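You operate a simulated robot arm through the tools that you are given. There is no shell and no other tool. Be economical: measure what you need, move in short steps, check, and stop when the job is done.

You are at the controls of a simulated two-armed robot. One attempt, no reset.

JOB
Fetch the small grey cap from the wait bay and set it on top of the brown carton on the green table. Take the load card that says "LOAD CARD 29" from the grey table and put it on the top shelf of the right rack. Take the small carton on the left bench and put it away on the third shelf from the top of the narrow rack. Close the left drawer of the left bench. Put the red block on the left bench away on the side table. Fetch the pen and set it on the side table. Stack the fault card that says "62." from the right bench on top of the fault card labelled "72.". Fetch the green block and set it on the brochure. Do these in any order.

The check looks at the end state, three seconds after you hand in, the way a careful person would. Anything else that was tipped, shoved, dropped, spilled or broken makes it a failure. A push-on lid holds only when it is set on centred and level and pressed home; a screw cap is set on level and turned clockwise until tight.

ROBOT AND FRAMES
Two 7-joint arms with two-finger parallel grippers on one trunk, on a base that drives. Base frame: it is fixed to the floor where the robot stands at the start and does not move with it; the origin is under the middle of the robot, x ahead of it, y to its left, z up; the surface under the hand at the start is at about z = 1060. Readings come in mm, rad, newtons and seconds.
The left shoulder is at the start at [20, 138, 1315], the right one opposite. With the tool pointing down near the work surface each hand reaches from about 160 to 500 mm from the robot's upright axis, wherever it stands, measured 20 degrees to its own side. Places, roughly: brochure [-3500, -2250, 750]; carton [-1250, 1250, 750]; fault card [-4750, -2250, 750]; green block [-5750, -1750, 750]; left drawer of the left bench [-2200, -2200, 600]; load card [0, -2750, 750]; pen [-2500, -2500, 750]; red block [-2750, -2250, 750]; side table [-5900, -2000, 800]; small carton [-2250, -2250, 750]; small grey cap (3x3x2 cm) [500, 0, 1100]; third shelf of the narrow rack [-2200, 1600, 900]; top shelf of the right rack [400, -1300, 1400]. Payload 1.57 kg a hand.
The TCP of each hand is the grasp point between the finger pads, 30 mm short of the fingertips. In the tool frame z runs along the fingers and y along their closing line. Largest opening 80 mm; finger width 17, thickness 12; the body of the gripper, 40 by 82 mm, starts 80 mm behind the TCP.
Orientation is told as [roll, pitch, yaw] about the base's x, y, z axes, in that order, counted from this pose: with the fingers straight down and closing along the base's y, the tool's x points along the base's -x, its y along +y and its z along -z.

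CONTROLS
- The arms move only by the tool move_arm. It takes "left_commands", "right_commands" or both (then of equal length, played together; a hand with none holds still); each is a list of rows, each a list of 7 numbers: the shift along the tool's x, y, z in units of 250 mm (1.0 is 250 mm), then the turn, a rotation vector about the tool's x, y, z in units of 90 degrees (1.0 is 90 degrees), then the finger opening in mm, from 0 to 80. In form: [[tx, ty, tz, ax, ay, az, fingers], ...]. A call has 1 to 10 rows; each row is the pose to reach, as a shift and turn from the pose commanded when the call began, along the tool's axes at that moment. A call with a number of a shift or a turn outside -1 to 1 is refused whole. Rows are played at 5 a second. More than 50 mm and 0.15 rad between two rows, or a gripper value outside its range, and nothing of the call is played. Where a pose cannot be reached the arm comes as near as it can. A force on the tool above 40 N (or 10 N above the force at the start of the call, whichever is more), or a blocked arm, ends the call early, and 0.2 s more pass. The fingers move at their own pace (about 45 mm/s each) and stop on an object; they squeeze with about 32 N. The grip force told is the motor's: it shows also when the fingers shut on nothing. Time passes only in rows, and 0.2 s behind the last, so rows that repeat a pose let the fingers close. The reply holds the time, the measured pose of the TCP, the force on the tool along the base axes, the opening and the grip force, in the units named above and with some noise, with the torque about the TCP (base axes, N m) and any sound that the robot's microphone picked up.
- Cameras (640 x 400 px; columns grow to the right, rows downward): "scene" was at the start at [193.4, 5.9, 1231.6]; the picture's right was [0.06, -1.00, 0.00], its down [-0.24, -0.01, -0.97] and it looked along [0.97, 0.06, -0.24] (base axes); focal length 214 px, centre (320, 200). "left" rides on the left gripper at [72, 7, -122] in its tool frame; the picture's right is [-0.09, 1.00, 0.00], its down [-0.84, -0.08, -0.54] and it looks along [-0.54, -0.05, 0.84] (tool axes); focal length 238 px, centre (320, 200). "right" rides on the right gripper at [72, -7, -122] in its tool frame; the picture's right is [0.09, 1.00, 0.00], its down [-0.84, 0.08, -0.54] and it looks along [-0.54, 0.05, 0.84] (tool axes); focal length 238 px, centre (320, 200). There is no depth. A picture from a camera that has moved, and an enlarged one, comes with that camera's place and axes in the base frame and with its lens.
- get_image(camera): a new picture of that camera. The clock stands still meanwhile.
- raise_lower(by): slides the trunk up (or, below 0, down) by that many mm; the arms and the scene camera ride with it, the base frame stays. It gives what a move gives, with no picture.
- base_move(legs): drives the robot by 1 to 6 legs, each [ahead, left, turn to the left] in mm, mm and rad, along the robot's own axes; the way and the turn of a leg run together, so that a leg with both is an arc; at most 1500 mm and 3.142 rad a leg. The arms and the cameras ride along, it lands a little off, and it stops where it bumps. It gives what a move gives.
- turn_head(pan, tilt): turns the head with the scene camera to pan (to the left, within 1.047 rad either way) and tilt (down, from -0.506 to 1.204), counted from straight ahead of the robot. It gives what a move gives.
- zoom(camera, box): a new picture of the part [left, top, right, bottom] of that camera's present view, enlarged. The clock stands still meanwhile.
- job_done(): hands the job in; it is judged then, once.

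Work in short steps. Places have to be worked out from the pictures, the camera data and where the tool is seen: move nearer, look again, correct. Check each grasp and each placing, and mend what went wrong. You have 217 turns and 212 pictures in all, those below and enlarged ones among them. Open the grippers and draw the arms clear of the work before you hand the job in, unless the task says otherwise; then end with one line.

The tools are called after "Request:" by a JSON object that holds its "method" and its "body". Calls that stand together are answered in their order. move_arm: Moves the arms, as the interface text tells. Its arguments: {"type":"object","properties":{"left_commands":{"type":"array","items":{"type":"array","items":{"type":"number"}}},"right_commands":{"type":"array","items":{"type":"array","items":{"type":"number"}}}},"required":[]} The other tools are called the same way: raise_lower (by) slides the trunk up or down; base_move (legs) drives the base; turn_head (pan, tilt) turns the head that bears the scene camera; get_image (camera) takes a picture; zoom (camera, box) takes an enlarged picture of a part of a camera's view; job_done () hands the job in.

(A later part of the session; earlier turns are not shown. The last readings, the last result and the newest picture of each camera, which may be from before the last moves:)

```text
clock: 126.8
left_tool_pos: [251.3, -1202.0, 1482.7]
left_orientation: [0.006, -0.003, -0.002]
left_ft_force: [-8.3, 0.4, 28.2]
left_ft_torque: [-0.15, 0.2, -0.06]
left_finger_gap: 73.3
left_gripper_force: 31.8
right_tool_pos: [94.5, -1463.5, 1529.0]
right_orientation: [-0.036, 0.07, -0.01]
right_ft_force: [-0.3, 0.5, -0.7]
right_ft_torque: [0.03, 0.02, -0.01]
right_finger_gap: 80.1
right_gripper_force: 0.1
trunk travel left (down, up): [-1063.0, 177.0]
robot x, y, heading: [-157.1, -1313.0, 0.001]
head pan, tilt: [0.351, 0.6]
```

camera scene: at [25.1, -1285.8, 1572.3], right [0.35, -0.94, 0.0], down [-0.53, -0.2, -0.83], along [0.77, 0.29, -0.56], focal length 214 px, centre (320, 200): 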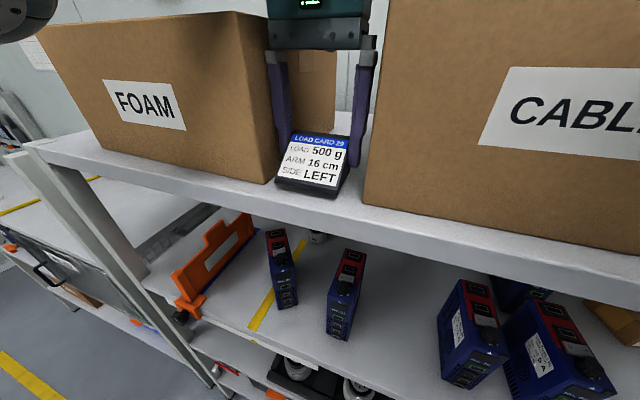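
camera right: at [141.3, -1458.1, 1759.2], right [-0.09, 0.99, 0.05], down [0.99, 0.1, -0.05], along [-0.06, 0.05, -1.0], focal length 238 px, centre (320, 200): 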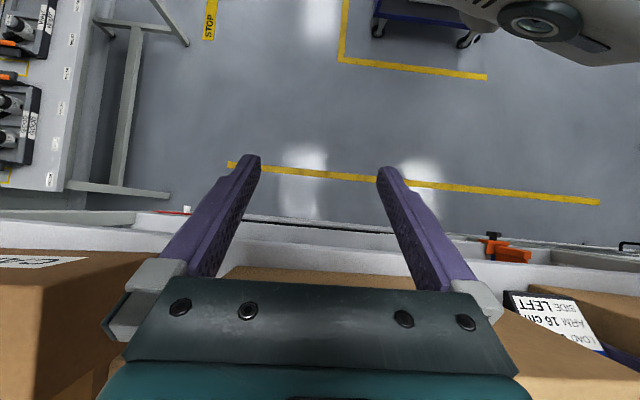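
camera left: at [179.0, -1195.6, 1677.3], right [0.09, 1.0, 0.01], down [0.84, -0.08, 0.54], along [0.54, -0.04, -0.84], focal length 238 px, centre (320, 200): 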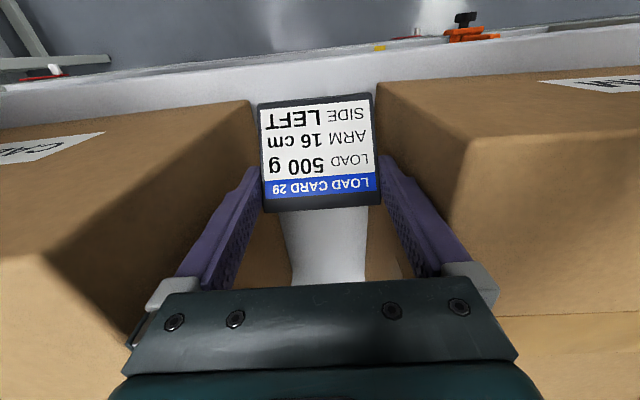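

Contact at TCP z ≈ 1483. I'll ease up 2 mm, open, then rise slowly.

Request:
{"method": "move_arm", "body": {"left_commands": [[0, 0, -0.008, 0, 0, 0, 60], [0, 0, -0.008, 0, 0, 0, 80], [0, 0, -0.008, 0, 0, 0, 80], [0, 0, -0.04, 0, 0, 0, 80], [0, 0, -0.1, 0, 0, 0, 80], [0, 0, -0.2, 0, 0, 0, 80]]}}

Request:
{"method": "get_image", "body": {"camera": "scene"}}

```text
clock: 128.2
left_tool_pos: [249.4, -1201.8, 1530.2]
left_orientation: [0.005, 0.002, 0.001]
left_ft_force: [-0.3, 0.4, 0.4]
left_ft_torque: [0.02, -0.02, -0.02]
left_finger_gap: 79.8
left_gripper_force: 0.0
right_tool_pos: [92.8, -1463.7, 1527.2]
right_orientation: [-0.038, 0.07, -0.008]
right_ft_force: [0.3, 0.0, -0.3]
right_ft_torque: [-0.03, 0.01, 0.01]
right_finger_gap: 80.0
right_gripper_force: 0.1
trunk travel left (down, up): [-1063.0, 177.0]
robot x, y, heading: [-157.4, -1315.9, 0.009]
head pan, tilt: [0.351, 0.6]
```

```text
154 pictures are left
camera scene: at [25.1, -1285.7, 1572.3], right [0.35, -0.94, 0.0], down [-0.53, -0.2, -0.83], along [0.77, 0.29, -0.56], focal length 214 px, centre (320, 200)
```

scene: 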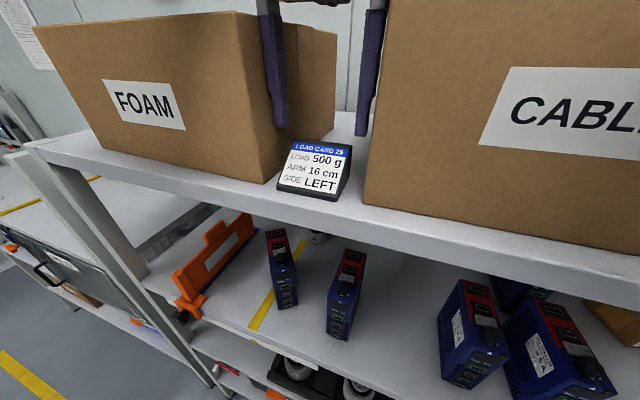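

The card stands on the top shelf. I'll raise clear and back away, then lower the trunk and turn to face -y towards the left bench.

Request:
{"method": "raise_lower", "body": {"by": 170}}

Request:
{"method": "base_move", "body": {"legs": [[-600, 0, 0]]}}

Request:
{"method": "raise_lower", "body": {"by": -400}}

Request:
{"method": "base_move", "body": {"legs": [[0, 0, -1.57]]}}

Request:
{"method": "turn_head", "body": {"pan": -0.8, "tilt": 0.35}}

Request:
{"method": "get_image", "body": {"camera": "scene"}}

```text
clock: 130.1
left_tool_pos: [250.0, -1202.5, 1699.4]
left_orientation: [0.007, 0.002, 0.001]
left_ft_force: [-0.2, 0.3, -0.3]
left_ft_torque: [0.02, 0.0, 0.01]
left_finger_gap: 80.0
left_gripper_force: 0.0
right_tool_pos: [93.8, -1464.2, 1697.7]
right_orientation: [-0.039, 0.069, -0.007]
right_ft_force: [0.8, 0.6, -0.1]
right_ft_torque: [0.01, 0.02, 0.0]
right_finger_gap: 80.1
right_gripper_force: 0.1
trunk travel left (down, up): [-1233.0, 7.0]
robot x, y, heading: [-156.1, -1316.5, 0.005]
head pan, tilt: [0.351, 0.6]
```

```text
clock: 133.4
left_tool_pos: [-340.8, -1203.8, 1700.5]
left_orientation: [0.007, 0.0, 0.002]
left_ft_force: [-0.4, 0.3, 0.0]
left_ft_torque: [0.0, -0.02, 0.01]
left_finger_gap: 80.1
left_gripper_force: 0.0
right_tool_pos: [-495.9, -1466.3, 1698.5]
right_orientation: [-0.039, 0.073, -0.007]
right_ft_force: [-0.8, 0.2, -0.4]
right_ft_torque: [0.0, -0.01, -0.01]
right_finger_gap: 80.1
right_gripper_force: 0.0
trunk travel left (down, up): [-1233.0, 7.0]
robot x, y, heading: [-744.7, -1318.5, 0.005]
head pan, tilt: [0.351, 0.6]
```

```text
clock: 137.3
left_tool_pos: [-340.6, -1204.3, 1300.9]
left_orientation: [0.007, 0.0, 0.002]
left_ft_force: [-0.3, -0.5, 0.0]
left_ft_torque: [0.02, 0.0, 0.02]
left_finger_gap: 80.0
left_gripper_force: 0.0
right_tool_pos: [-496.3, -1466.9, 1297.8]
right_orientation: [-0.043, 0.074, -0.006]
right_ft_force: [-0.4, -0.5, -0.3]
right_ft_torque: [0.05, 0.0, 0.0]
right_finger_gap: 79.9
right_gripper_force: 0.1
trunk travel left (down, up): [-833.0, 407.0]
robot x, y, heading: [-746.1, -1317.6, 0.006]
head pan, tilt: [0.351, 0.6]
```

```text
clock: 141.6
left_tool_pos: [-641.9, -1728.4, 1300.3]
left_orientation: [0.008, 0.001, -1.597]
left_ft_force: [-0.3, 0.0, -0.1]
left_ft_torque: [0.02, 0.0, 0.0]
left_finger_gap: 79.8
left_gripper_force: 0.1
right_tool_pos: [-901.3, -1567.4, 1299.0]
right_orientation: [-0.043, 0.073, -1.604]
right_ft_force: [0.4, -0.1, 0.1]
right_ft_torque: [0.0, -0.04, 0.0]
right_finger_gap: 80.2
right_gripper_force: 0.0
trunk travel left (down, up): [-833.0, 407.0]
robot x, y, heading: [-748.2, -1318.8, -1.59]
head pan, tilt: [0.351, 0.6]
```

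```text
clock: 142.9
left_tool_pos: [-643.1, -1730.1, 1300.5]
left_orientation: [0.006, 0.002, -1.595]
left_ft_force: [-0.3, 1.0, 0.7]
left_ft_torque: [0.0, 0.01, -0.03]
left_finger_gap: 79.9
left_gripper_force: 0.1
right_tool_pos: [-901.3, -1567.4, 1297.2]
right_orientation: [-0.041, 0.075, -1.604]
right_ft_force: [-0.1, 0.0, -0.5]
right_ft_torque: [-0.01, 0.02, 0.0]
right_finger_gap: 79.9
right_gripper_force: 0.0
trunk travel left (down, up): [-833.0, 407.0]
robot x, y, heading: [-749.4, -1320.3, -1.594]
head pan, tilt: [-0.799, 0.351]
```

```text
153 pictures are left
camera scene: at [-817.4, -1482.7, 1365.1], right [-0.68, 0.73, 0.0], down [0.25, 0.23, -0.94], along [-0.69, -0.64, -0.34], focal length 214 px, centre (320, 200)
```

scene: 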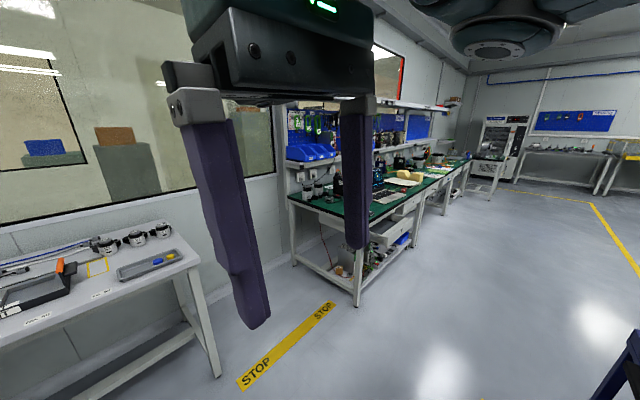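

A trolley stands to the right behind me. I'll go ahead first to y ≈ -1600, then slide right to the left bench.

Request:
{"method": "base_move", "body": {"legs": [[280, 0, 0.02], [0, -1400, 0]]}}

Request:
{"method": "turn_head", "body": {"pan": -0.1, "tilt": 0.5}}

Request:
{"method": "get_image", "body": {"camera": "scene"}}

```text
clock: 151.4
left_tool_pos: [-2040.2, -1983.3, 1300.2]
left_orientation: [0.005, 0.001, -1.609]
left_ft_force: [-0.3, 0.5, -0.1]
left_ft_torque: [-0.02, 0.04, 0.02]
left_finger_gap: 80.0
left_gripper_force: 0.2
right_tool_pos: [-2296.9, -1818.9, 1297.3]
right_orientation: [-0.041, 0.073, -1.616]
right_ft_force: [-0.1, -0.4, 0.4]
right_ft_torque: [0.04, -0.01, -0.01]
right_finger_gap: 80.2
right_gripper_force: 0.1
trunk travel left (down, up): [-833.0, 407.0]
robot x, y, heading: [-2138.9, -1571.7, -1.606]
head pan, tilt: [-0.799, 0.351]
```

```text
clock: 152.5
left_tool_pos: [-2038.7, -1983.4, 1301.2]
left_orientation: [0.006, 0.001, -1.608]
left_ft_force: [0.3, -0.2, 0.6]
left_ft_torque: [0.03, -0.01, 0.0]
left_finger_gap: 79.9
left_gripper_force: 0.1
right_tool_pos: [-2296.2, -1818.1, 1296.2]
right_orientation: [-0.043, 0.074, -1.615]
right_ft_force: [0.2, -0.4, 0.1]
right_ft_torque: [0.0, 0.0, 0.01]
right_finger_gap: 80.0
right_gripper_force: 0.1
trunk travel left (down, up): [-833.0, 407.0]
robot x, y, heading: [-2140.4, -1572.8, -1.603]
head pan, tilt: [-0.099, 0.499]
```

```text
152 pictures are left
camera scene: at [-2154.3, -1762.9, 1351.4], right [-0.99, 0.13, 0.0], down [0.06, 0.47, -0.88], along [-0.12, -0.87, -0.48], focal length 214 px, centre (320, 200)
```

scene: 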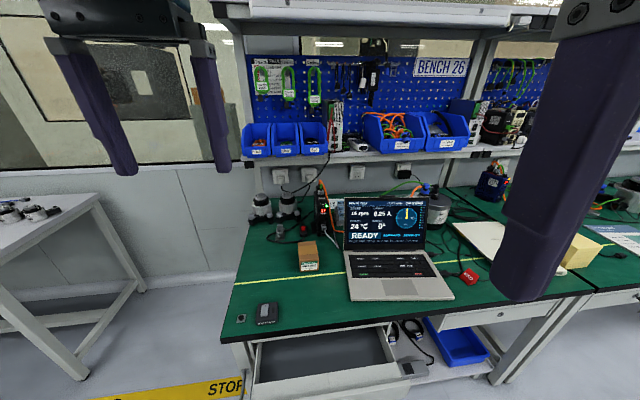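

The left bench has an open left drawer, the small carton, a laptop and a red item. I'll zoom for details.

Request:
{"method": "zoom", "body": {"camera": "scene", "box": [220, 180, 420, 400]}}

Request:
{"method": "turn_head", "body": {"pan": -0.6, "tilt": 0.55}}

Request:
{"method": "get_image", "body": {"camera": "scene"}}

```text
1.82 times, centred on (320, 290) of scene
camera zoom: at [-2154.3, -1762.9, 1351.4], right [-0.99, 0.13, 0.0], down [0.06, 0.47, -0.88], along [-0.12, -0.87, -0.48], focal length 390 px, centre (320, 36)
```

zoom: 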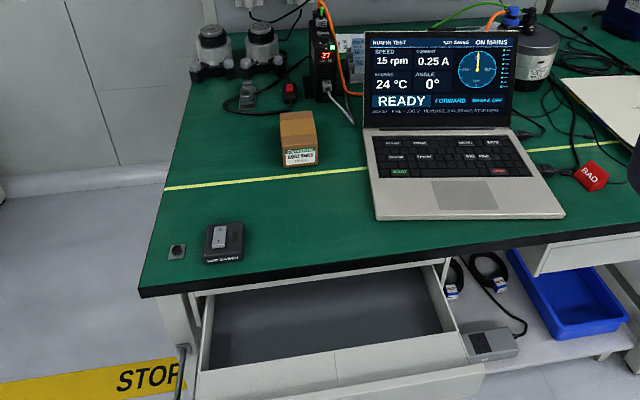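

```text
clock: 153.4
left_tool_pos: [-2038.8, -1983.6, 1300.7]
left_orientation: [0.008, 0.002, -1.607]
left_ft_force: [-0.7, 0.2, -0.7]
left_ft_torque: [0.01, 0.0, -0.02]
left_finger_gap: 79.9
left_gripper_force: 0.1
right_tool_pos: [-2295.1, -1819.3, 1296.9]
right_orientation: [-0.042, 0.073, -1.614]
right_ft_force: [0.1, 0.0, -0.8]
right_ft_torque: [0.0, 0.03, 0.0]
right_finger_gap: 80.0
right_gripper_force: 0.1
trunk travel left (down, up): [-833.0, 407.0]
robot x, y, heading: [-2143.1, -1573.9, -1.604]
head pan, tilt: [-0.6, 0.55]
```

```text
150 pictures are left
camera scene: at [-2195.3, -1745.2, 1346.8], right [-0.81, 0.59, 0.0], down [0.31, 0.42, -0.85], along [-0.5, -0.69, -0.52], focal length 214 px, centre (320, 200)
```

scene: 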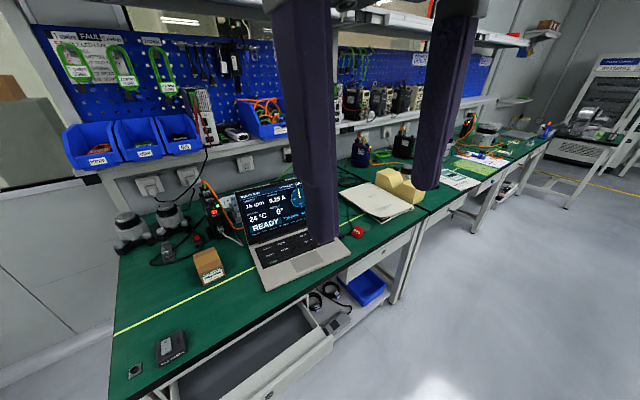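

First the drawer: its front stands out about 90 mm, near y -2000, z ≈ 600–700, centred at x ≈ -2210. I'll back up and line the left hand up with its middle, pitch the fingers forward and close them, then lower.

Request:
{"method": "base_move", "body": {"legs": [[-150, -175, 0.034]]}}

Request:
{"method": "move_arm", "body": {"left_commands": [[0, 0, 0, 0, -0.09, 0, 0], [0, 0, 0, 0, -0.18, 0, 0], [0, 0, 0, 0, -0.27, 0, 0], [0, 0, 0, 0, -0.36, 0, 0], [0, 0, 0, 0, -0.45, 0, 0], [0, 0, 0, 0, -0.51, 0, 0], [0, 0, 0, 0, -0.51, 0, 0]]}}

Request:
{"method": "raise_lower", "body": {"by": -400}}

Request:
{"method": "turn_head", "body": {"pan": 0.1, "tilt": 0.6}}

Request:
{"method": "get_image", "body": {"camera": "scene"}}

```text
clock: 155.1
left_tool_pos: [-2200.1, -1829.6, 1300.4]
left_orientation: [0.007, 0.002, -1.577]
left_ft_force: [0.2, 0.2, -1.3]
left_ft_torque: [-0.01, 0.01, 0.02]
left_finger_gap: 80.1
left_gripper_force: 0.1
right_tool_pos: [-2461.5, -1672.5, 1297.8]
right_orientation: [-0.042, 0.075, -1.584]
right_ft_force: [-0.1, -0.8, 0.0]
right_ft_torque: [0.03, 0.01, 0.03]
right_finger_gap: 80.3
right_gripper_force: 0.0
trunk travel left (down, up): [-833.0, 407.0]
robot x, y, heading: [-2311.8, -1422.3, -1.575]
head pan, tilt: [-0.6, 0.55]
```

```text
clock: 156.7
left_tool_pos: [-2199.4, -1829.1, 1301.4]
left_orientation: [0.008, -0.803, -1.582]
left_ft_force: [0.2, -0.9, 0.5]
left_ft_torque: [0.03, -0.01, 0.01]
left_finger_gap: 0.2
left_gripper_force: 21.3
right_tool_pos: [-2461.6, -1672.8, 1297.3]
right_orientation: [-0.041, 0.074, -1.583]
right_ft_force: [0.5, 0.2, 0.4]
right_ft_torque: [0.01, -0.03, 0.0]
right_finger_gap: 80.1
right_gripper_force: 0.2
trunk travel left (down, up): [-833.0, 407.0]
robot x, y, heading: [-2310.8, -1415.7, -1.572]
head pan, tilt: [-0.6, 0.55]
```

```text
clock: 160.6
left_tool_pos: [-2199.9, -1829.8, 899.6]
left_orientation: [0.01, -0.798, -1.582]
left_ft_force: [0.3, 0.5, -0.8]
left_ft_torque: [-0.01, 0.02, 0.04]
left_finger_gap: 0.1
left_gripper_force: 21.4
right_tool_pos: [-2462.5, -1672.2, 896.1]
right_orientation: [-0.042, 0.074, -1.583]
right_ft_force: [0.0, -0.5, 0.1]
right_ft_torque: [0.02, -0.02, -0.01]
right_finger_gap: 79.8
right_gripper_force: 0.1
trunk travel left (down, up): [-433.0, 807.0]
robot x, y, heading: [-2311.7, -1421.8, -1.571]
head pan, tilt: [-0.6, 0.55]
```

```text
clock: 161.6
left_tool_pos: [-2200.4, -1830.1, 899.8]
left_orientation: [0.01, -0.799, -1.582]
left_ft_force: [0.9, -0.4, -0.2]
left_ft_torque: [0.04, 0.04, -0.02]
left_finger_gap: 0.1
left_gripper_force: 21.2
right_tool_pos: [-2462.2, -1674.1, 897.4]
right_orientation: [-0.042, 0.074, -1.582]
right_ft_force: [-0.9, 0.2, -0.6]
right_ft_torque: [-0.03, -0.01, 0.01]
right_finger_gap: 80.0
right_gripper_force: 0.0
trunk travel left (down, up): [-433.0, 807.0]
robot x, y, heading: [-2313.4, -1422.5, -1.572]
head pan, tilt: [0.099, 0.6]
```

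```text
149 pictures are left
camera scene: at [-2303.9, -1609.8, 942.3], right [-1.0, -0.1, 0.0], down [-0.06, 0.56, -0.83], along [0.08, -0.82, -0.56], focal length 214 px, centre (320, 200)
```

scene: 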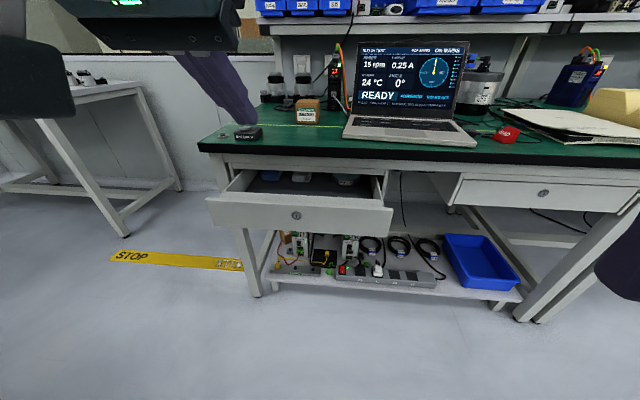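

The drawer's front panel spans x -2006 to -2422 and z 584–670, at y ≈ -1990. I'll lower so the fingertips are at z ≈ 635.

Request:
{"method": "raise_lower", "body": {"by": -245}}

Request:
{"method": "get_image", "body": {"camera": "scene"}}

Request:
{"method": "get_image", "body": {"camera": "left"}}

```text
clock: 164.2
left_tool_pos: [-2200.2, -1830.0, 655.1]
left_orientation: [0.01, -0.798, -1.584]
left_ft_force: [-0.3, 0.1, -0.1]
left_ft_torque: [-0.01, 0.02, -0.01]
left_finger_gap: 0.3
left_gripper_force: 21.2
right_tool_pos: [-2461.5, -1671.7, 653.4]
right_orientation: [-0.043, 0.074, -1.582]
right_ft_force: [-0.3, -0.2, 0.3]
right_ft_torque: [0.01, 0.02, -0.03]
right_finger_gap: 80.2
right_gripper_force: 0.1
trunk travel left (down, up): [-188.0, 1052.0]
robot x, y, heading: [-2312.7, -1417.4, -1.575]
head pan, tilt: [0.099, 0.6]
```

```text
148 pictures are left
camera scene: at [-2303.8, -1609.9, 697.4], right [-1.0, -0.1, 0.0], down [-0.06, 0.56, -0.83], along [0.08, -0.82, -0.56], focal length 214 px, centre (320, 200)
```

scene: 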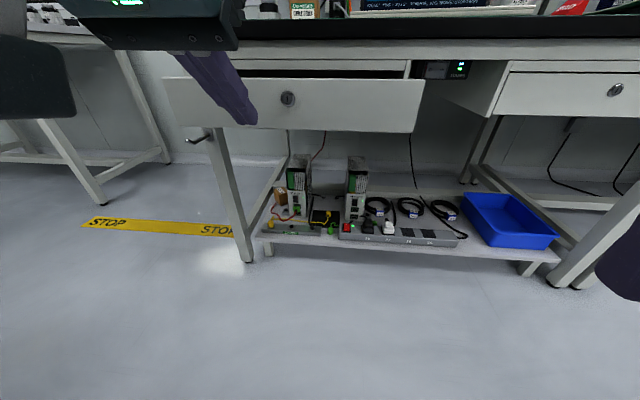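

```text
147 pictures are left
camera left: at [-2192.8, -1692.6, 688.1], right [0.99, -0.07, 0.07], down [-0.09, -0.19, 0.98], along [-0.05, -0.98, -0.2], focal length 238 px, centre (320, 200)
```

left: 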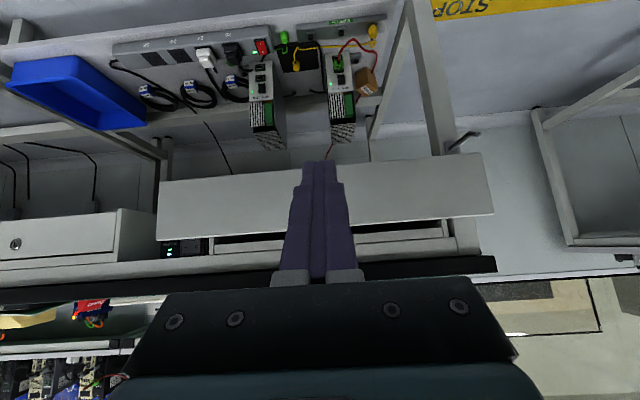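

The tips are level with the panel (z 584–660). I'll drive ahead with a slight left offset to miss the lock knob, bringing the tips close to the panel.

Request:
{"method": "base_move", "body": {"legs": [[115, 22, 0]]}}

Request:
{"method": "base_move", "body": {"legs": [[40, 0, 0]]}}

Request:
{"method": "get_image", "body": {"camera": "left"}}

```text
clock: 165.4
left_tool_pos: [-2179.2, -1943.4, 655.6]
left_orientation: [0.011, -0.8, -1.583]
left_ft_force: [-0.1, 0.2, -1.0]
left_ft_torque: [-0.04, -0.01, 0.03]
left_finger_gap: 0.0
left_gripper_force: 20.7
right_tool_pos: [-2440.0, -1785.7, 652.5]
right_orientation: [-0.04, 0.074, -1.584]
right_ft_force: [-0.5, -0.7, -0.4]
right_ft_torque: [0.01, 0.0, 0.01]
right_finger_gap: 80.2
right_gripper_force: 0.2
trunk travel left (down, up): [-188.0, 1052.0]
robot x, y, heading: [-2292.9, -1535.9, -1.576]
head pan, tilt: [0.099, 0.6]
```

```text
clock: 166.3
left_tool_pos: [-2178.2, -1982.5, 655.3]
left_orientation: [0.009, -0.797, -1.584]
left_ft_force: [0.6, -0.4, 0.2]
left_ft_torque: [0.0, 0.01, -0.03]
left_finger_gap: 0.0
left_gripper_force: 21.3
right_tool_pos: [-2439.9, -1824.3, 652.3]
right_orientation: [-0.043, 0.075, -1.583]
right_ft_force: [-0.1, 0.5, 0.0]
right_ft_torque: [0.03, -0.01, 0.01]
right_finger_gap: 79.9
right_gripper_force: 0.1
trunk travel left (down, up): [-188.0, 1052.0]
robot x, y, heading: [-2292.7, -1577.2, -1.575]
head pan, tilt: [0.099, 0.6]
```

```text
146 pictures are left
camera left: at [-2171.0, -1844.7, 687.5], right [0.99, -0.07, 0.07], down [-0.09, -0.2, 0.98], along [-0.05, -0.98, -0.2], focal length 238 px, centre (320, 200)
```

left: 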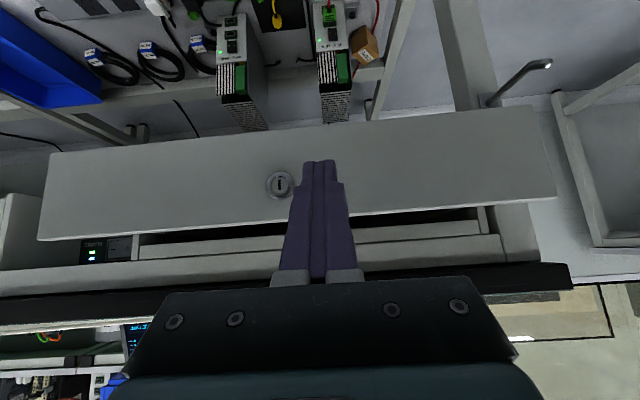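

The panel is about 35 mm ahead of the tips. I'll keep driving in short legs to push.

Request:
{"method": "base_move", "body": {"legs": [[40, 0, 0]]}}

Request:
{"method": "base_move", "body": {"legs": [[30, 0, 0]]}}

Request:
{"method": "get_image", "body": {"camera": "left"}}

```text
clock: 167.2
left_tool_pos: [-2177.2, -2023.6, 653.7]
left_orientation: [0.009, -0.799, -1.583]
left_ft_force: [0.2, 0.4, 0.0]
left_ft_torque: [-0.01, 0.04, 0.0]
left_finger_gap: 0.3
left_gripper_force: 21.3
right_tool_pos: [-2440.7, -1865.5, 650.6]
right_orientation: [-0.043, 0.075, -1.584]
right_ft_force: [0.0, 1.6, 0.4]
right_ft_torque: [0.01, -0.02, 0.0]
right_finger_gap: 79.8
right_gripper_force: 0.1
trunk travel left (down, up): [-188.0, 1052.0]
robot x, y, heading: [-2292.8, -1617.0, -1.573]
head pan, tilt: [0.099, 0.6]
```

```text
clock: 168.0
left_tool_pos: [-2178.9, -2052.9, 654.6]
left_orientation: [0.01, -0.797, -1.584]
left_ft_force: [0.3, 0.3, -0.3]
left_ft_torque: [-0.02, 0.0, -0.02]
left_finger_gap: 0.0
left_gripper_force: 20.8
right_tool_pos: [-2441.5, -1896.5, 653.1]
right_orientation: [-0.044, 0.075, -1.583]
right_ft_force: [-0.6, -0.6, -0.2]
right_ft_torque: [-0.06, 0.02, 0.01]
right_finger_gap: 80.2
right_gripper_force: 0.1
trunk travel left (down, up): [-188.0, 1052.0]
robot x, y, heading: [-2289.0, -1649.0, -1.572]
head pan, tilt: [0.099, 0.6]
```

```text
145 pictures are left
camera left: at [-2171.3, -1916.2, 687.5], right [0.99, -0.07, 0.07], down [-0.09, -0.2, 0.98], along [-0.05, -0.98, -0.2], focal length 238 px, centre (320, 200)
```

left: 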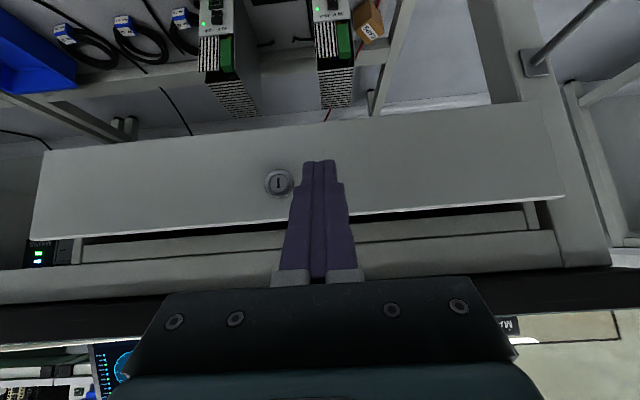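

The drawer is sliding in: the panel's size barely changes as I advance. I'll keep pushing.

Request:
{"method": "base_move", "body": {"legs": [[40, 0, 0]]}}

Request:
{"method": "get_image", "body": {"camera": "left"}}

Request:
{"method": "base_move", "body": {"legs": [[40, 0, 0]]}}

Request:
{"method": "get_image", "body": {"camera": "left"}}

```text
clock: 168.9
left_tool_pos: [-2179.6, -2093.4, 655.1]
left_orientation: [0.01, -0.798, -1.584]
left_ft_force: [0.6, 0.1, -0.1]
left_ft_torque: [-0.04, 0.0, 0.01]
left_finger_gap: 0.0
left_gripper_force: 21.1
right_tool_pos: [-2439.3, -1934.8, 651.0]
right_orientation: [-0.045, 0.075, -1.582]
right_ft_force: [0.3, 0.1, -0.5]
right_ft_torque: [-0.01, -0.02, -0.01]
right_finger_gap: 80.1
right_gripper_force: 0.1
trunk travel left (down, up): [-188.0, 1052.0]
robot x, y, heading: [-2292.9, -1685.8, -1.571]
head pan, tilt: [0.099, 0.6]
```

```text
144 pictures are left
camera left: at [-2171.2, -1955.7, 687.5], right [0.99, -0.07, 0.07], down [-0.09, -0.2, 0.98], along [-0.05, -0.98, -0.2], focal length 238 px, centre (320, 200)
```

left: 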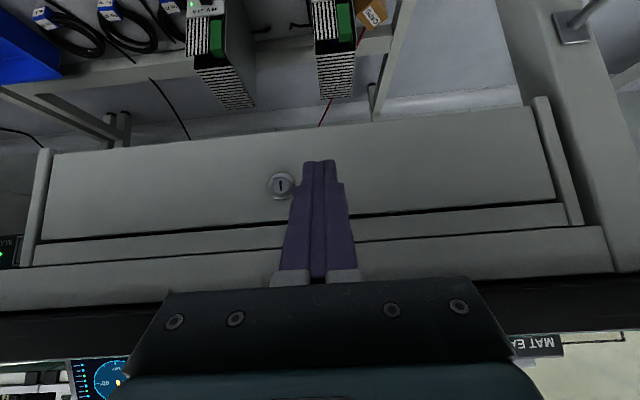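

```text
clock: 169.8
left_tool_pos: [-2178.5, -2118.8, 653.5]
left_orientation: [0.015, -0.786, -1.594]
left_ft_force: [1.0, 9.9, 2.3]
left_ft_torque: [0.08, -0.04, 0.06]
left_finger_gap: 0.0
left_gripper_force: 21.0
right_tool_pos: [-2438.9, -1966.3, 651.4]
right_orientation: [-0.042, 0.077, -1.581]
right_ft_force: [0.2, 0.6, 1.1]
right_ft_torque: [0.0, 0.02, -0.02]
right_finger_gap: 79.9
right_gripper_force: 0.0
trunk travel left (down, up): [-188.0, 1052.0]
robot x, y, heading: [-2294.2, -1720.6, -1.573]
head pan, tilt: [0.099, 0.6]
stopped in leg 1: the force on the tool passed its limit at 102 N (the readings are from after the stop); the commanded pose is now the measured one
```

```text
143 pictures are left
camera left: at [-2170.9, -1981.6, 688.3], right [0.99, -0.08, 0.07], down [-0.09, -0.21, 0.97], along [-0.06, -0.98, -0.21], focal length 238 px, centre (320, 200)
```

left: 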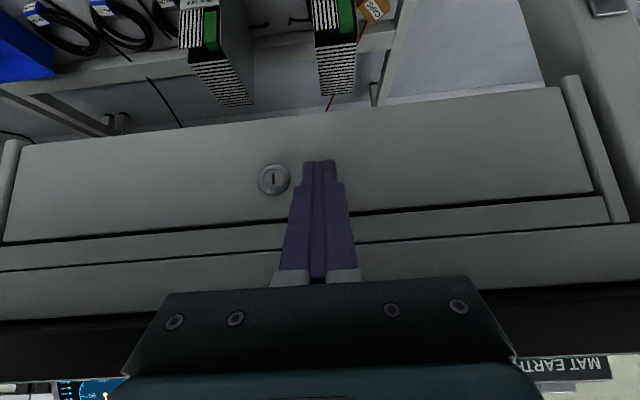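

It hit a hard stop, so the drawer should be fully in. I'll back off and check from the scene camera.

Request:
{"method": "base_move", "body": {"legs": [[-200, 0, 0]]}}

Request:
{"method": "raise_lower", "body": {"by": 390}}

Request:
{"method": "get_image", "body": {"camera": "scene"}}

```text
clock: 171.4
left_tool_pos: [-2179.8, -1926.1, 654.9]
left_orientation: [0.012, -0.79, -1.592]
left_ft_force: [0.7, -0.2, -0.3]
left_ft_torque: [0.01, -0.01, 0.0]
left_finger_gap: 0.2
left_gripper_force: 21.3
right_tool_pos: [-2439.9, -1775.1, 652.0]
right_orientation: [-0.043, 0.075, -1.582]
right_ft_force: [0.7, 0.4, -0.2]
right_ft_torque: [-0.02, 0.01, 0.0]
right_finger_gap: 79.9
right_gripper_force: 0.1
trunk travel left (down, up): [-188.0, 1052.0]
robot x, y, heading: [-2287.8, -1524.7, -1.57]
head pan, tilt: [0.099, 0.6]
```

```text
clock: 175.2
left_tool_pos: [-2179.7, -1926.5, 1044.4]
left_orientation: [0.013, -0.789, -1.591]
left_ft_force: [-0.5, 1.2, 0.1]
left_ft_torque: [0.01, 0.02, 0.0]
left_finger_gap: 0.1
left_gripper_force: 21.2
right_tool_pos: [-2440.1, -1774.4, 1042.0]
right_orientation: [-0.042, 0.074, -1.579]
right_ft_force: [-0.4, 0.6, 0.1]
right_ft_torque: [-0.01, -0.01, 0.0]
right_finger_gap: 80.1
right_gripper_force: 0.0
trunk travel left (down, up): [-578.0, 662.0]
robot x, y, heading: [-2290.1, -1527.1, -1.568]
head pan, tilt: [0.099, 0.6]
```

```text
142 pictures are left
camera scene: at [-2282.0, -1711.1, 1087.3], right [-0.99, -0.1, 0.0], down [-0.06, 0.56, -0.83], along [0.08, -0.82, -0.56], focal length 214 px, centre (320, 200)
```

scene: 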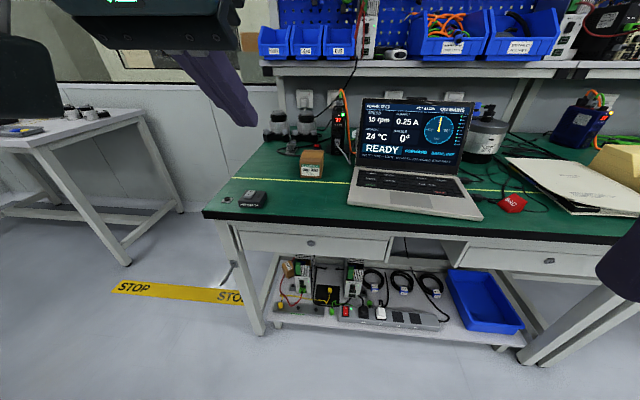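

The drawer is closed flush. Next is the small carton at about [-2195, -2310]: I'll level the left tool, open it, raise a little and move in.

Request:
{"method": "move_arm", "body": {"left_commands": [[0, 0, 0, 0, 0.09, 0, 80], [0, 0, 0, 0, 0.18, 0, 80], [0, 0, 0, 0, 0.27, 0, 80], [0, 0, 0, 0, 0.36, 0, 80], [0, 0, 0, 0, 0.45, 0, 80], [0, 0, 0, 0, 0.503, 0, 80]]}}

Request:
{"method": "raise_lower", "body": {"by": 80}}

Request:
{"method": "base_move", "body": {"legs": [[330, 0, 0]]}}

Request:
{"method": "turn_head", "body": {"pan": 0.15, "tilt": 0.75}}

Request:
{"method": "get_image", "body": {"camera": "scene"}}

Request:
{"method": "get_image", "body": {"camera": "left"}}

```text
clock: 176.6
left_tool_pos: [-2179.9, -1926.2, 1044.7]
left_orientation: [0.01, 0.001, -1.583]
left_ft_force: [0.6, -0.1, -0.5]
left_ft_torque: [0.0, 0.01, 0.0]
left_finger_gap: 79.9
left_gripper_force: 0.1
right_tool_pos: [-2441.3, -1773.2, 1042.4]
right_orientation: [-0.042, 0.074, -1.581]
right_ft_force: [0.0, -0.2, -0.6]
right_ft_torque: [0.02, 0.01, 0.02]
right_finger_gap: 79.8
right_gripper_force: 0.0
trunk travel left (down, up): [-578.0, 662.0]
robot x, y, heading: [-2292.4, -1522.9, -1.571]
head pan, tilt: [0.099, 0.6]
```

```text
clock: 177.7
left_tool_pos: [-2178.7, -1926.2, 1125.7]
left_orientation: [0.009, 0.002, -1.582]
left_ft_force: [-0.4, 0.2, -0.1]
left_ft_torque: [0.01, -0.02, 0.02]
left_finger_gap: 79.8
left_gripper_force: 0.1
right_tool_pos: [-2439.4, -1774.5, 1123.0]
right_orientation: [-0.042, 0.074, -1.58]
right_ft_force: [-0.2, -0.5, 0.5]
right_ft_torque: [0.0, 0.01, -0.03]
right_finger_gap: 80.1
right_gripper_force: 0.0
trunk travel left (down, up): [-658.0, 582.0]
robot x, y, heading: [-2288.4, -1523.9, -1.568]
head pan, tilt: [0.099, 0.6]
```

```text
clock: 179.9
left_tool_pos: [-2179.6, -2257.2, 1124.7]
left_orientation: [0.009, 0.001, -1.582]
left_ft_force: [-0.2, -1.0, 0.0]
left_ft_torque: [-0.04, -0.01, -0.01]
left_finger_gap: 80.0
left_gripper_force: 0.0
right_tool_pos: [-2439.4, -2103.7, 1123.1]
right_orientation: [-0.043, 0.073, -1.58]
right_ft_force: [0.2, -0.1, -0.4]
right_ft_torque: [0.0, 0.01, 0.01]
right_finger_gap: 79.8
right_gripper_force: 0.1
trunk travel left (down, up): [-658.0, 582.0]
robot x, y, heading: [-2290.8, -1854.3, -1.573]
head pan, tilt: [0.099, 0.6]
```

```text
clock: 180.6
left_tool_pos: [-2177.7, -2256.0, 1125.1]
left_orientation: [0.008, -0.001, -1.584]
left_ft_force: [0.5, 0.3, 0.4]
left_ft_torque: [0.0, 0.01, -0.01]
left_finger_gap: 80.3
left_gripper_force: 0.2
right_tool_pos: [-2440.6, -2103.2, 1121.3]
right_orientation: [-0.041, 0.072, -1.583]
right_ft_force: [0.3, -0.4, 0.3]
right_ft_torque: [-0.01, 0.01, 0.03]
right_finger_gap: 80.1
right_gripper_force: 0.1
trunk travel left (down, up): [-658.0, 582.0]
robot x, y, heading: [-2290.2, -1853.5, -1.569]
head pan, tilt: [0.15, 0.75]
```

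```text
141 pictures are left
camera scene: at [-2278.4, -2034.9, 1154.5], right [-0.99, -0.15, 0.0], down [-0.1, 0.67, -0.73], along [0.11, -0.72, -0.68], focal length 214 px, centre (320, 200)
```

scene: 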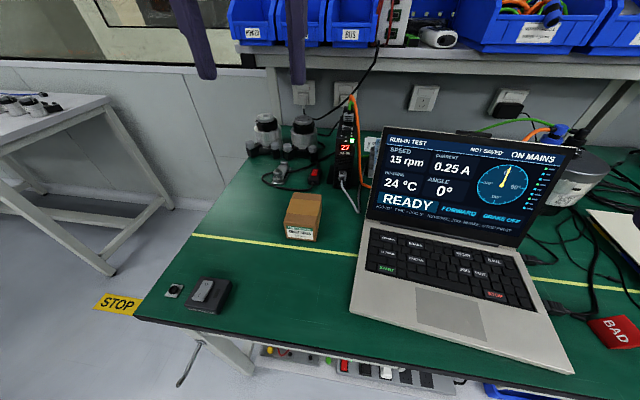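

```text
140 pictures are left
camera left: at [-2172.3, -2185.0, 1246.2], right [0.99, -0.1, 0.01], down [-0.09, -0.84, 0.54], along [-0.05, -0.54, -0.84], focal length 238 px, centre (320, 200)
```

left: 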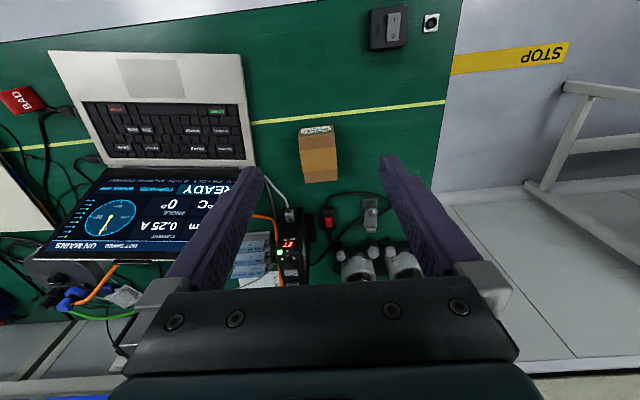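

The carton's top centre is [-2191, -2372, 805] (70×100 mm) and the table is at z ≈ 750. I'll drive ahead 100, then lower the trunk 240 with the right hand staying above the laptop.

Request:
{"method": "base_move", "body": {"legs": [[105, 0, 0]]}}

Request:
{"method": "raise_lower", "body": {"by": -230}}

Request:
{"method": "get_image", "body": {"camera": "left"}}

Request:
{"method": "get_image", "body": {"camera": "scene"}}

```text
clock: 181.8
left_tool_pos: [-2179.7, -2361.2, 1124.6]
left_orientation: [0.009, 0.0, -1.583]
left_ft_force: [0.3, -0.5, 1.1]
left_ft_torque: [0.02, -0.03, 0.03]
left_finger_gap: 79.9
left_gripper_force: 0.0
right_tool_pos: [-2440.5, -2207.6, 1122.1]
right_orientation: [-0.041, 0.073, -1.583]
right_ft_force: [0.1, 1.1, 0.0]
right_ft_torque: [-0.03, -0.05, -0.05]
right_finger_gap: 79.7
right_gripper_force: 0.0
trunk travel left (down, up): [-658.0, 582.0]
robot x, y, heading: [-2290.8, -1956.2, -1.569]
head pan, tilt: [0.15, 0.75]
```

```text
clock: 184.2
left_tool_pos: [-2179.0, -2360.4, 894.9]
left_orientation: [0.009, -0.001, -1.581]
left_ft_force: [1.0, -0.7, 0.3]
left_ft_torque: [-0.01, 0.02, -0.01]
left_finger_gap: 80.0
left_gripper_force: 0.1
right_tool_pos: [-2440.4, -2207.1, 892.5]
right_orientation: [-0.043, 0.074, -1.583]
right_ft_force: [-0.1, 0.0, -0.4]
right_ft_torque: [0.02, -0.01, 0.01]
right_finger_gap: 79.8
right_gripper_force: 0.0
trunk travel left (down, up): [-428.0, 812.0]
robot x, y, heading: [-2289.3, -1960.5, -1.57]
head pan, tilt: [0.15, 0.75]
```

```text
139 pictures are left
camera left: at [-2172.4, -2289.5, 1016.2], right [0.99, -0.1, 0.01], down [-0.09, -0.84, 0.54], along [-0.05, -0.54, -0.84], focal length 238 px, centre (320, 200)
```

left: 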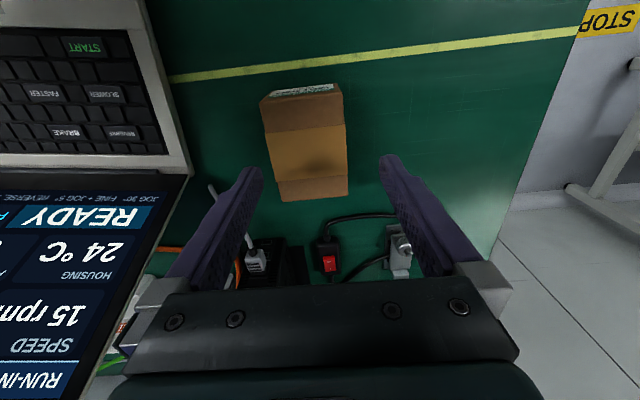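

```text
138 pictures are left
camera scene: at [-2278.5, -2139.3, 924.5], right [-0.99, -0.15, 0.0], down [-0.1, 0.67, -0.73], along [0.11, -0.72, -0.68], focal length 214 px, centre (320, 200)
```

scene: 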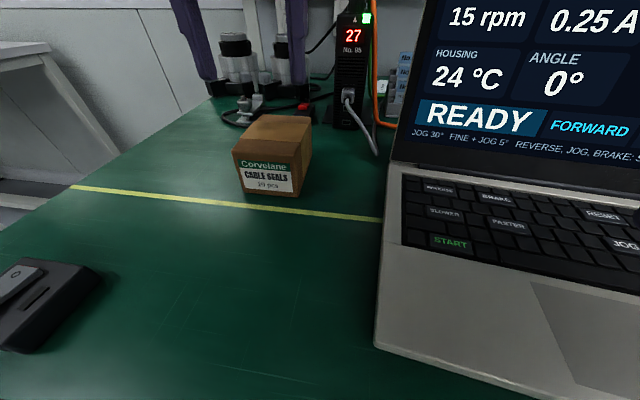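

Carton centre confirmed at [-2191, -2374], top z 800. I'll move over it, descend to TCP z 788, and close.

Request:
{"method": "move_arm", "body": {"left_commands": [[-0.056, -0.048, 0.05, 0, 0, 0, 80], [-0.056, -0.048, 0.17, 0, 0, 0, 80], [-0.056, -0.048, 0.3, 0, 0, 0, 80], [-0.056, -0.048, 0.428, 0, 0, 0, 80], [-0.056, -0.048, 0.428, 0, 0, 0, 80], [-0.056, -0.048, 0.428, 0, 0, 0, 50], [-0.056, -0.048, 0.428, 0, 0, 0, 50], [-0.056, -0.048, 0.428, 0, 0, 0, 50]]}}

Request:
{"method": "get_image", "body": {"camera": "left"}}

```text
clock: 186.0
left_tool_pos: [-2190.0, -2375.8, 786.5]
left_orientation: [0.009, 0.003, -1.583]
left_ft_force: [0.0, 0.2, 0.3]
left_ft_torque: [-0.03, -0.03, 0.03]
left_finger_gap: 69.6
left_gripper_force: 32.0
right_tool_pos: [-2440.8, -2207.2, 892.8]
right_orientation: [-0.041, 0.073, -1.584]
right_ft_force: [0.5, 0.6, -0.1]
right_ft_torque: [0.04, -0.02, -0.05]
right_finger_gap: 79.9
right_gripper_force: 0.1
trunk travel left (down, up): [-428.0, 812.0]
robot x, y, heading: [-2291.2, -1962.9, -1.571]
head pan, tilt: [0.15, 0.75]
```

```text
137 pictures are left
camera left: at [-2183.4, -2303.7, 908.1], right [0.99, -0.1, 0.01], down [-0.09, -0.84, 0.54], along [-0.05, -0.54, -0.84], focal length 238 px, centre (320, 200)
```

left: 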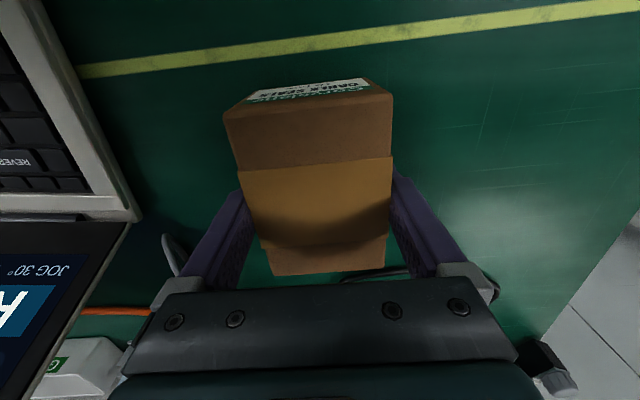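

It's gripped (69.6 mm). To slide it under the shelf above, I need the hand tilted forward, so I'll open, pitch the hand -0.7 about the grasp point, and grip again before lifting.

Request:
{"method": "move_arm", "body": {"left_commands": [[0, 0, 0, 0, 0, 0, 80], [0, 0, 0, 0, 0, 0, 80], [0, 0, 0, 0, -0.089, 0, 80], [0, 0, 0, 0, -0.178, 0, 80], [0, 0, 0, 0, -0.267, 0, 80], [0, 0, 0, 0, -0.356, 0, 80], [0, 0, 0, 0, -0.446, 0, 80], [0, 0, 0, 0, -0.446, 0, 80]]}}

Request:
{"method": "get_image", "body": {"camera": "left"}}

Request:
{"method": "get_image", "body": {"camera": "scene"}}

```text
clock: 187.8
left_tool_pos: [-2191.0, -2373.8, 788.9]
left_orientation: [0.01, -0.701, -1.589]
left_ft_force: [0.4, 0.0, -0.1]
left_ft_torque: [-0.03, 0.01, -0.03]
left_finger_gap: 79.7
left_gripper_force: 0.0
right_tool_pos: [-2440.1, -2208.0, 892.2]
right_orientation: [-0.041, 0.072, -1.584]
right_ft_force: [-0.6, -0.2, -0.1]
right_ft_torque: [-0.03, 0.0, -0.03]
right_finger_gap: 80.1
right_gripper_force: 0.0
trunk travel left (down, up): [-428.0, 812.0]
robot x, y, heading: [-2293.6, -1957.2, -1.57]
head pan, tilt: [0.15, 0.75]
```

```text
136 pictures are left
camera left: at [-2182.3, -2241.5, 834.1], right [0.99, -0.08, 0.07], down [-0.09, -0.29, 0.95], along [-0.06, -0.95, -0.29], focal length 238 px, centre (320, 200)
```

left: 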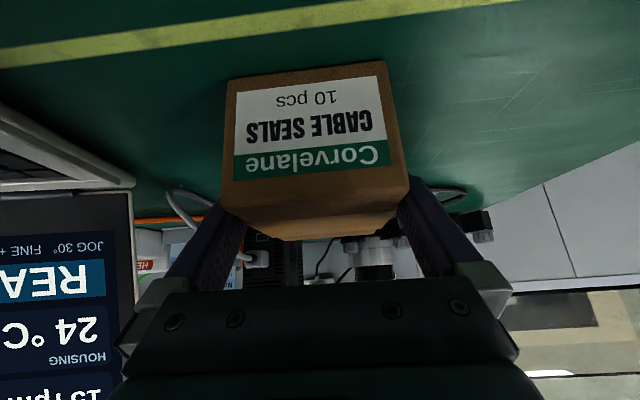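

```text
135 pictures are left
camera scene: at [-2278.4, -2139.4, 924.5], right [-0.99, -0.15, 0.0], down [-0.1, 0.67, -0.73], along [0.11, -0.72, -0.68], focal length 214 px, centre (320, 200)
```

scene: 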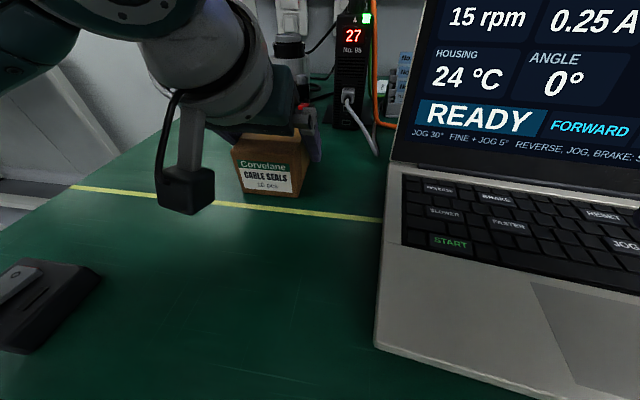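

The tilted hand straddles the carton. Close, settle, and lift by the trunk.

Request:
{"method": "move_arm", "body": {"left_commands": [[0, 0, 0, 0, 0, 0, 50], [0, 0, 0, 0, 0, 0, 50], [0, 0, 0, 0, 0, 0, 50], [0, 0, 0, 0, 0, 0, 50]]}}

Request:
{"method": "raise_lower", "body": {"by": 200}}

Request:
{"method": "get_image", "body": {"camera": "left"}}

```text
clock: 188.8
left_tool_pos: [-2190.7, -2374.3, 787.6]
left_orientation: [0.012, -0.7, -1.59]
left_ft_force: [1.4, 1.0, 1.5]
left_ft_torque: [-0.12, -0.13, 0.09]
left_finger_gap: 69.5
left_gripper_force: 32.4
right_tool_pos: [-2439.9, -2207.3, 891.5]
right_orientation: [-0.042, 0.073, -1.582]
right_ft_force: [-0.1, 0.9, 0.7]
right_ft_torque: [0.03, 0.01, 0.01]
right_finger_gap: 79.7
right_gripper_force: 0.1
trunk travel left (down, up): [-428.0, 812.0]
robot x, y, heading: [-2288.5, -1959.9, -1.571]
head pan, tilt: [0.15, 0.75]
```

```text
clock: 191.0
left_tool_pos: [-2190.8, -2375.6, 987.5]
left_orientation: [0.012, -0.7, -1.592]
left_ft_force: [0.3, 0.3, -1.4]
left_ft_torque: [-0.05, 0.02, 0.01]
left_finger_gap: 69.6
left_gripper_force: 32.1
right_tool_pos: [-2438.8, -2208.0, 1091.9]
right_orientation: [-0.042, 0.073, -1.583]
right_ft_force: [-0.1, -0.5, 0.7]
right_ft_torque: [0.03, 0.02, 0.0]
right_finger_gap: 79.8
right_gripper_force: 0.0
trunk travel left (down, up): [-628.0, 612.0]
robot x, y, heading: [-2289.8, -1958.1, -1.573]
head pan, tilt: [0.15, 0.75]
```

```text
134 pictures are left
camera left: at [-2182.3, -2241.3, 1034.0], right [0.99, -0.08, 0.07], down [-0.09, -0.29, 0.95], along [-0.06, -0.95, -0.3], focal length 238 px, centre (320, 200)
```

left: 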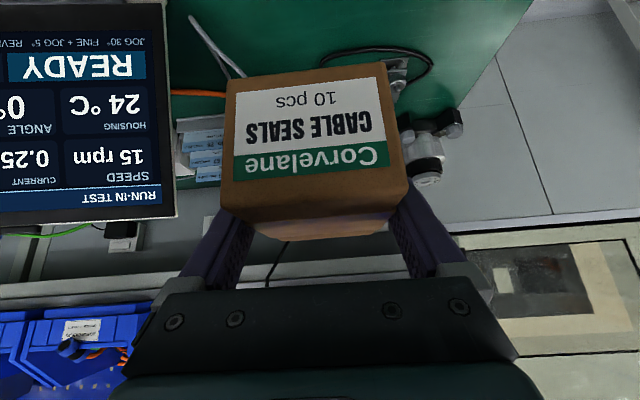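

The carton is held level. I'll back off from the bench, turn around and look at the route to the narrow rack.

Request:
{"method": "base_move", "body": {"legs": [[-420, 0, 0], [0, 0, -1.57]]}}

Request:
{"method": "turn_head", "body": {"pan": -0.8, "tilt": 0.4}}

Request:
{"method": "get_image", "body": {"camera": "scene"}}

```text
clock: 197.3
left_tool_pos: [-2706.1, -1647.8, 986.5]
left_orientation: [0.013, -0.7, -3.141]
left_ft_force: [0.4, 0.7, -0.5]
left_ft_torque: [0.01, -0.04, -0.02]
left_finger_gap: 69.6
left_gripper_force: 32.5
right_tool_pos: [-2544.8, -1394.2, 1093.0]
right_orientation: [-0.042, 0.073, -3.131]
right_ft_force: [0.0, -0.5, -0.1]
right_ft_torque: [0.0, 0.01, 0.02]
right_finger_gap: 79.9
right_gripper_force: 0.1
trunk travel left (down, up): [-628.0, 612.0]
robot x, y, heading: [-2287.2, -1535.4, -3.119]
head pan, tilt: [0.15, 0.75]
```

```text
clock: 198.6
left_tool_pos: [-2705.2, -1647.1, 987.4]
left_orientation: [0.012, -0.7, -3.138]
left_ft_force: [0.0, 0.8, -0.7]
left_ft_torque: [0.0, -0.02, 0.01]
left_finger_gap: 69.6
left_gripper_force: 31.5
right_tool_pos: [-2545.5, -1393.6, 1093.0]
right_orientation: [-0.043, 0.072, -3.131]
right_ft_force: [0.0, 0.7, -0.5]
right_ft_torque: [-0.03, -0.01, 0.0]
right_finger_gap: 80.2
right_gripper_force: 0.0
trunk travel left (down, up): [-628.0, 612.0]
robot x, y, heading: [-2293.4, -1540.2, -3.121]
head pan, tilt: [-0.799, 0.4]
```

```text
133 pictures are left
camera scene: at [-2457.0, -1474.8, 1155.5], right [0.7, 0.71, 0.0], down [0.28, -0.27, -0.92], along [-0.66, 0.65, -0.39], focal length 214 px, centre (320, 200)
```

scene: 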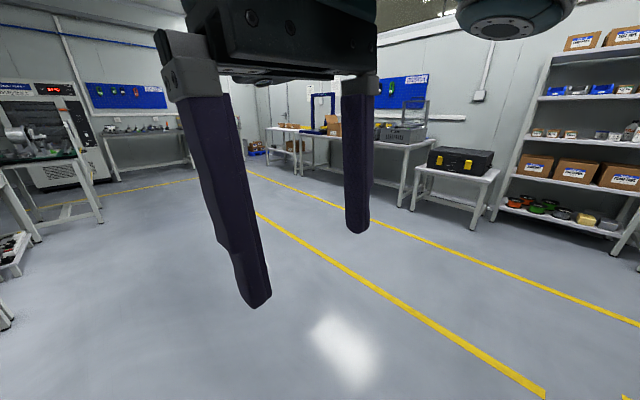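

The route is clear. I'll turn to face +y and drive to about 0.7 m in front of the narrow rack.

Request:
{"method": "base_move", "body": {"legs": [[0, 0, -1.592], [1150, -107, 0], [1100, -107, 0]]}}

Request:
{"method": "turn_head", "body": {"pan": 0.1, "tilt": 0.25}}

Request:
{"method": "get_image", "body": {"camera": "scene"}}

```text
clock: 213.5
left_tool_pos: [-2204.9, 1120.8, 987.4]
left_orientation: [0.011, -0.7, 1.552]
left_ft_force: [-0.1, 0.2, -1.4]
left_ft_torque: [-0.01, 0.0, -0.01]
left_finger_gap: 69.6
left_gripper_force: 32.4
right_tool_pos: [-1955.6, 954.2, 1090.9]
right_orientation: [-0.041, 0.073, 1.559]
right_ft_force: [-0.6, -0.9, 0.6]
right_ft_torque: [0.01, -0.02, 0.0]
right_finger_gap: 79.7
right_gripper_force: 0.2
trunk travel left (down, up): [-628.0, 612.0]
robot x, y, heading: [-2105.3, 704.0, 1.569]
head pan, tilt: [-0.799, 0.4]
```

```text
clock: 214.7
left_tool_pos: [-2205.9, 1120.3, 988.4]
left_orientation: [0.012, -0.701, 1.553]
left_ft_force: [0.6, 0.7, -1.4]
left_ft_torque: [-0.01, 0.0, 0.01]
left_finger_gap: 69.5
left_gripper_force: 32.1
right_tool_pos: [-1955.4, 953.6, 1091.3]
right_orientation: [-0.041, 0.073, 1.558]
right_ft_force: [-0.2, -0.3, -0.8]
right_ft_torque: [-0.03, -0.05, -0.02]
right_finger_gap: 80.1
right_gripper_force: 0.1
trunk travel left (down, up): [-628.0, 612.0]
robot x, y, heading: [-2104.0, 701.1, 1.572]
head pan, tilt: [0.099, 0.25]
```

```text
132 pictures are left
camera scene: at [-2113.4, 896.4, 1169.5], right [1.0, 0.1, 0.0], down [0.02, -0.25, -0.97], along [-0.09, 0.96, -0.25], focal length 214 px, centre (320, 200)
```

scene: 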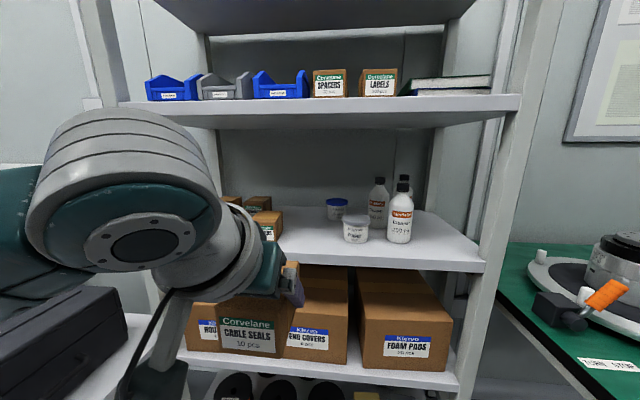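

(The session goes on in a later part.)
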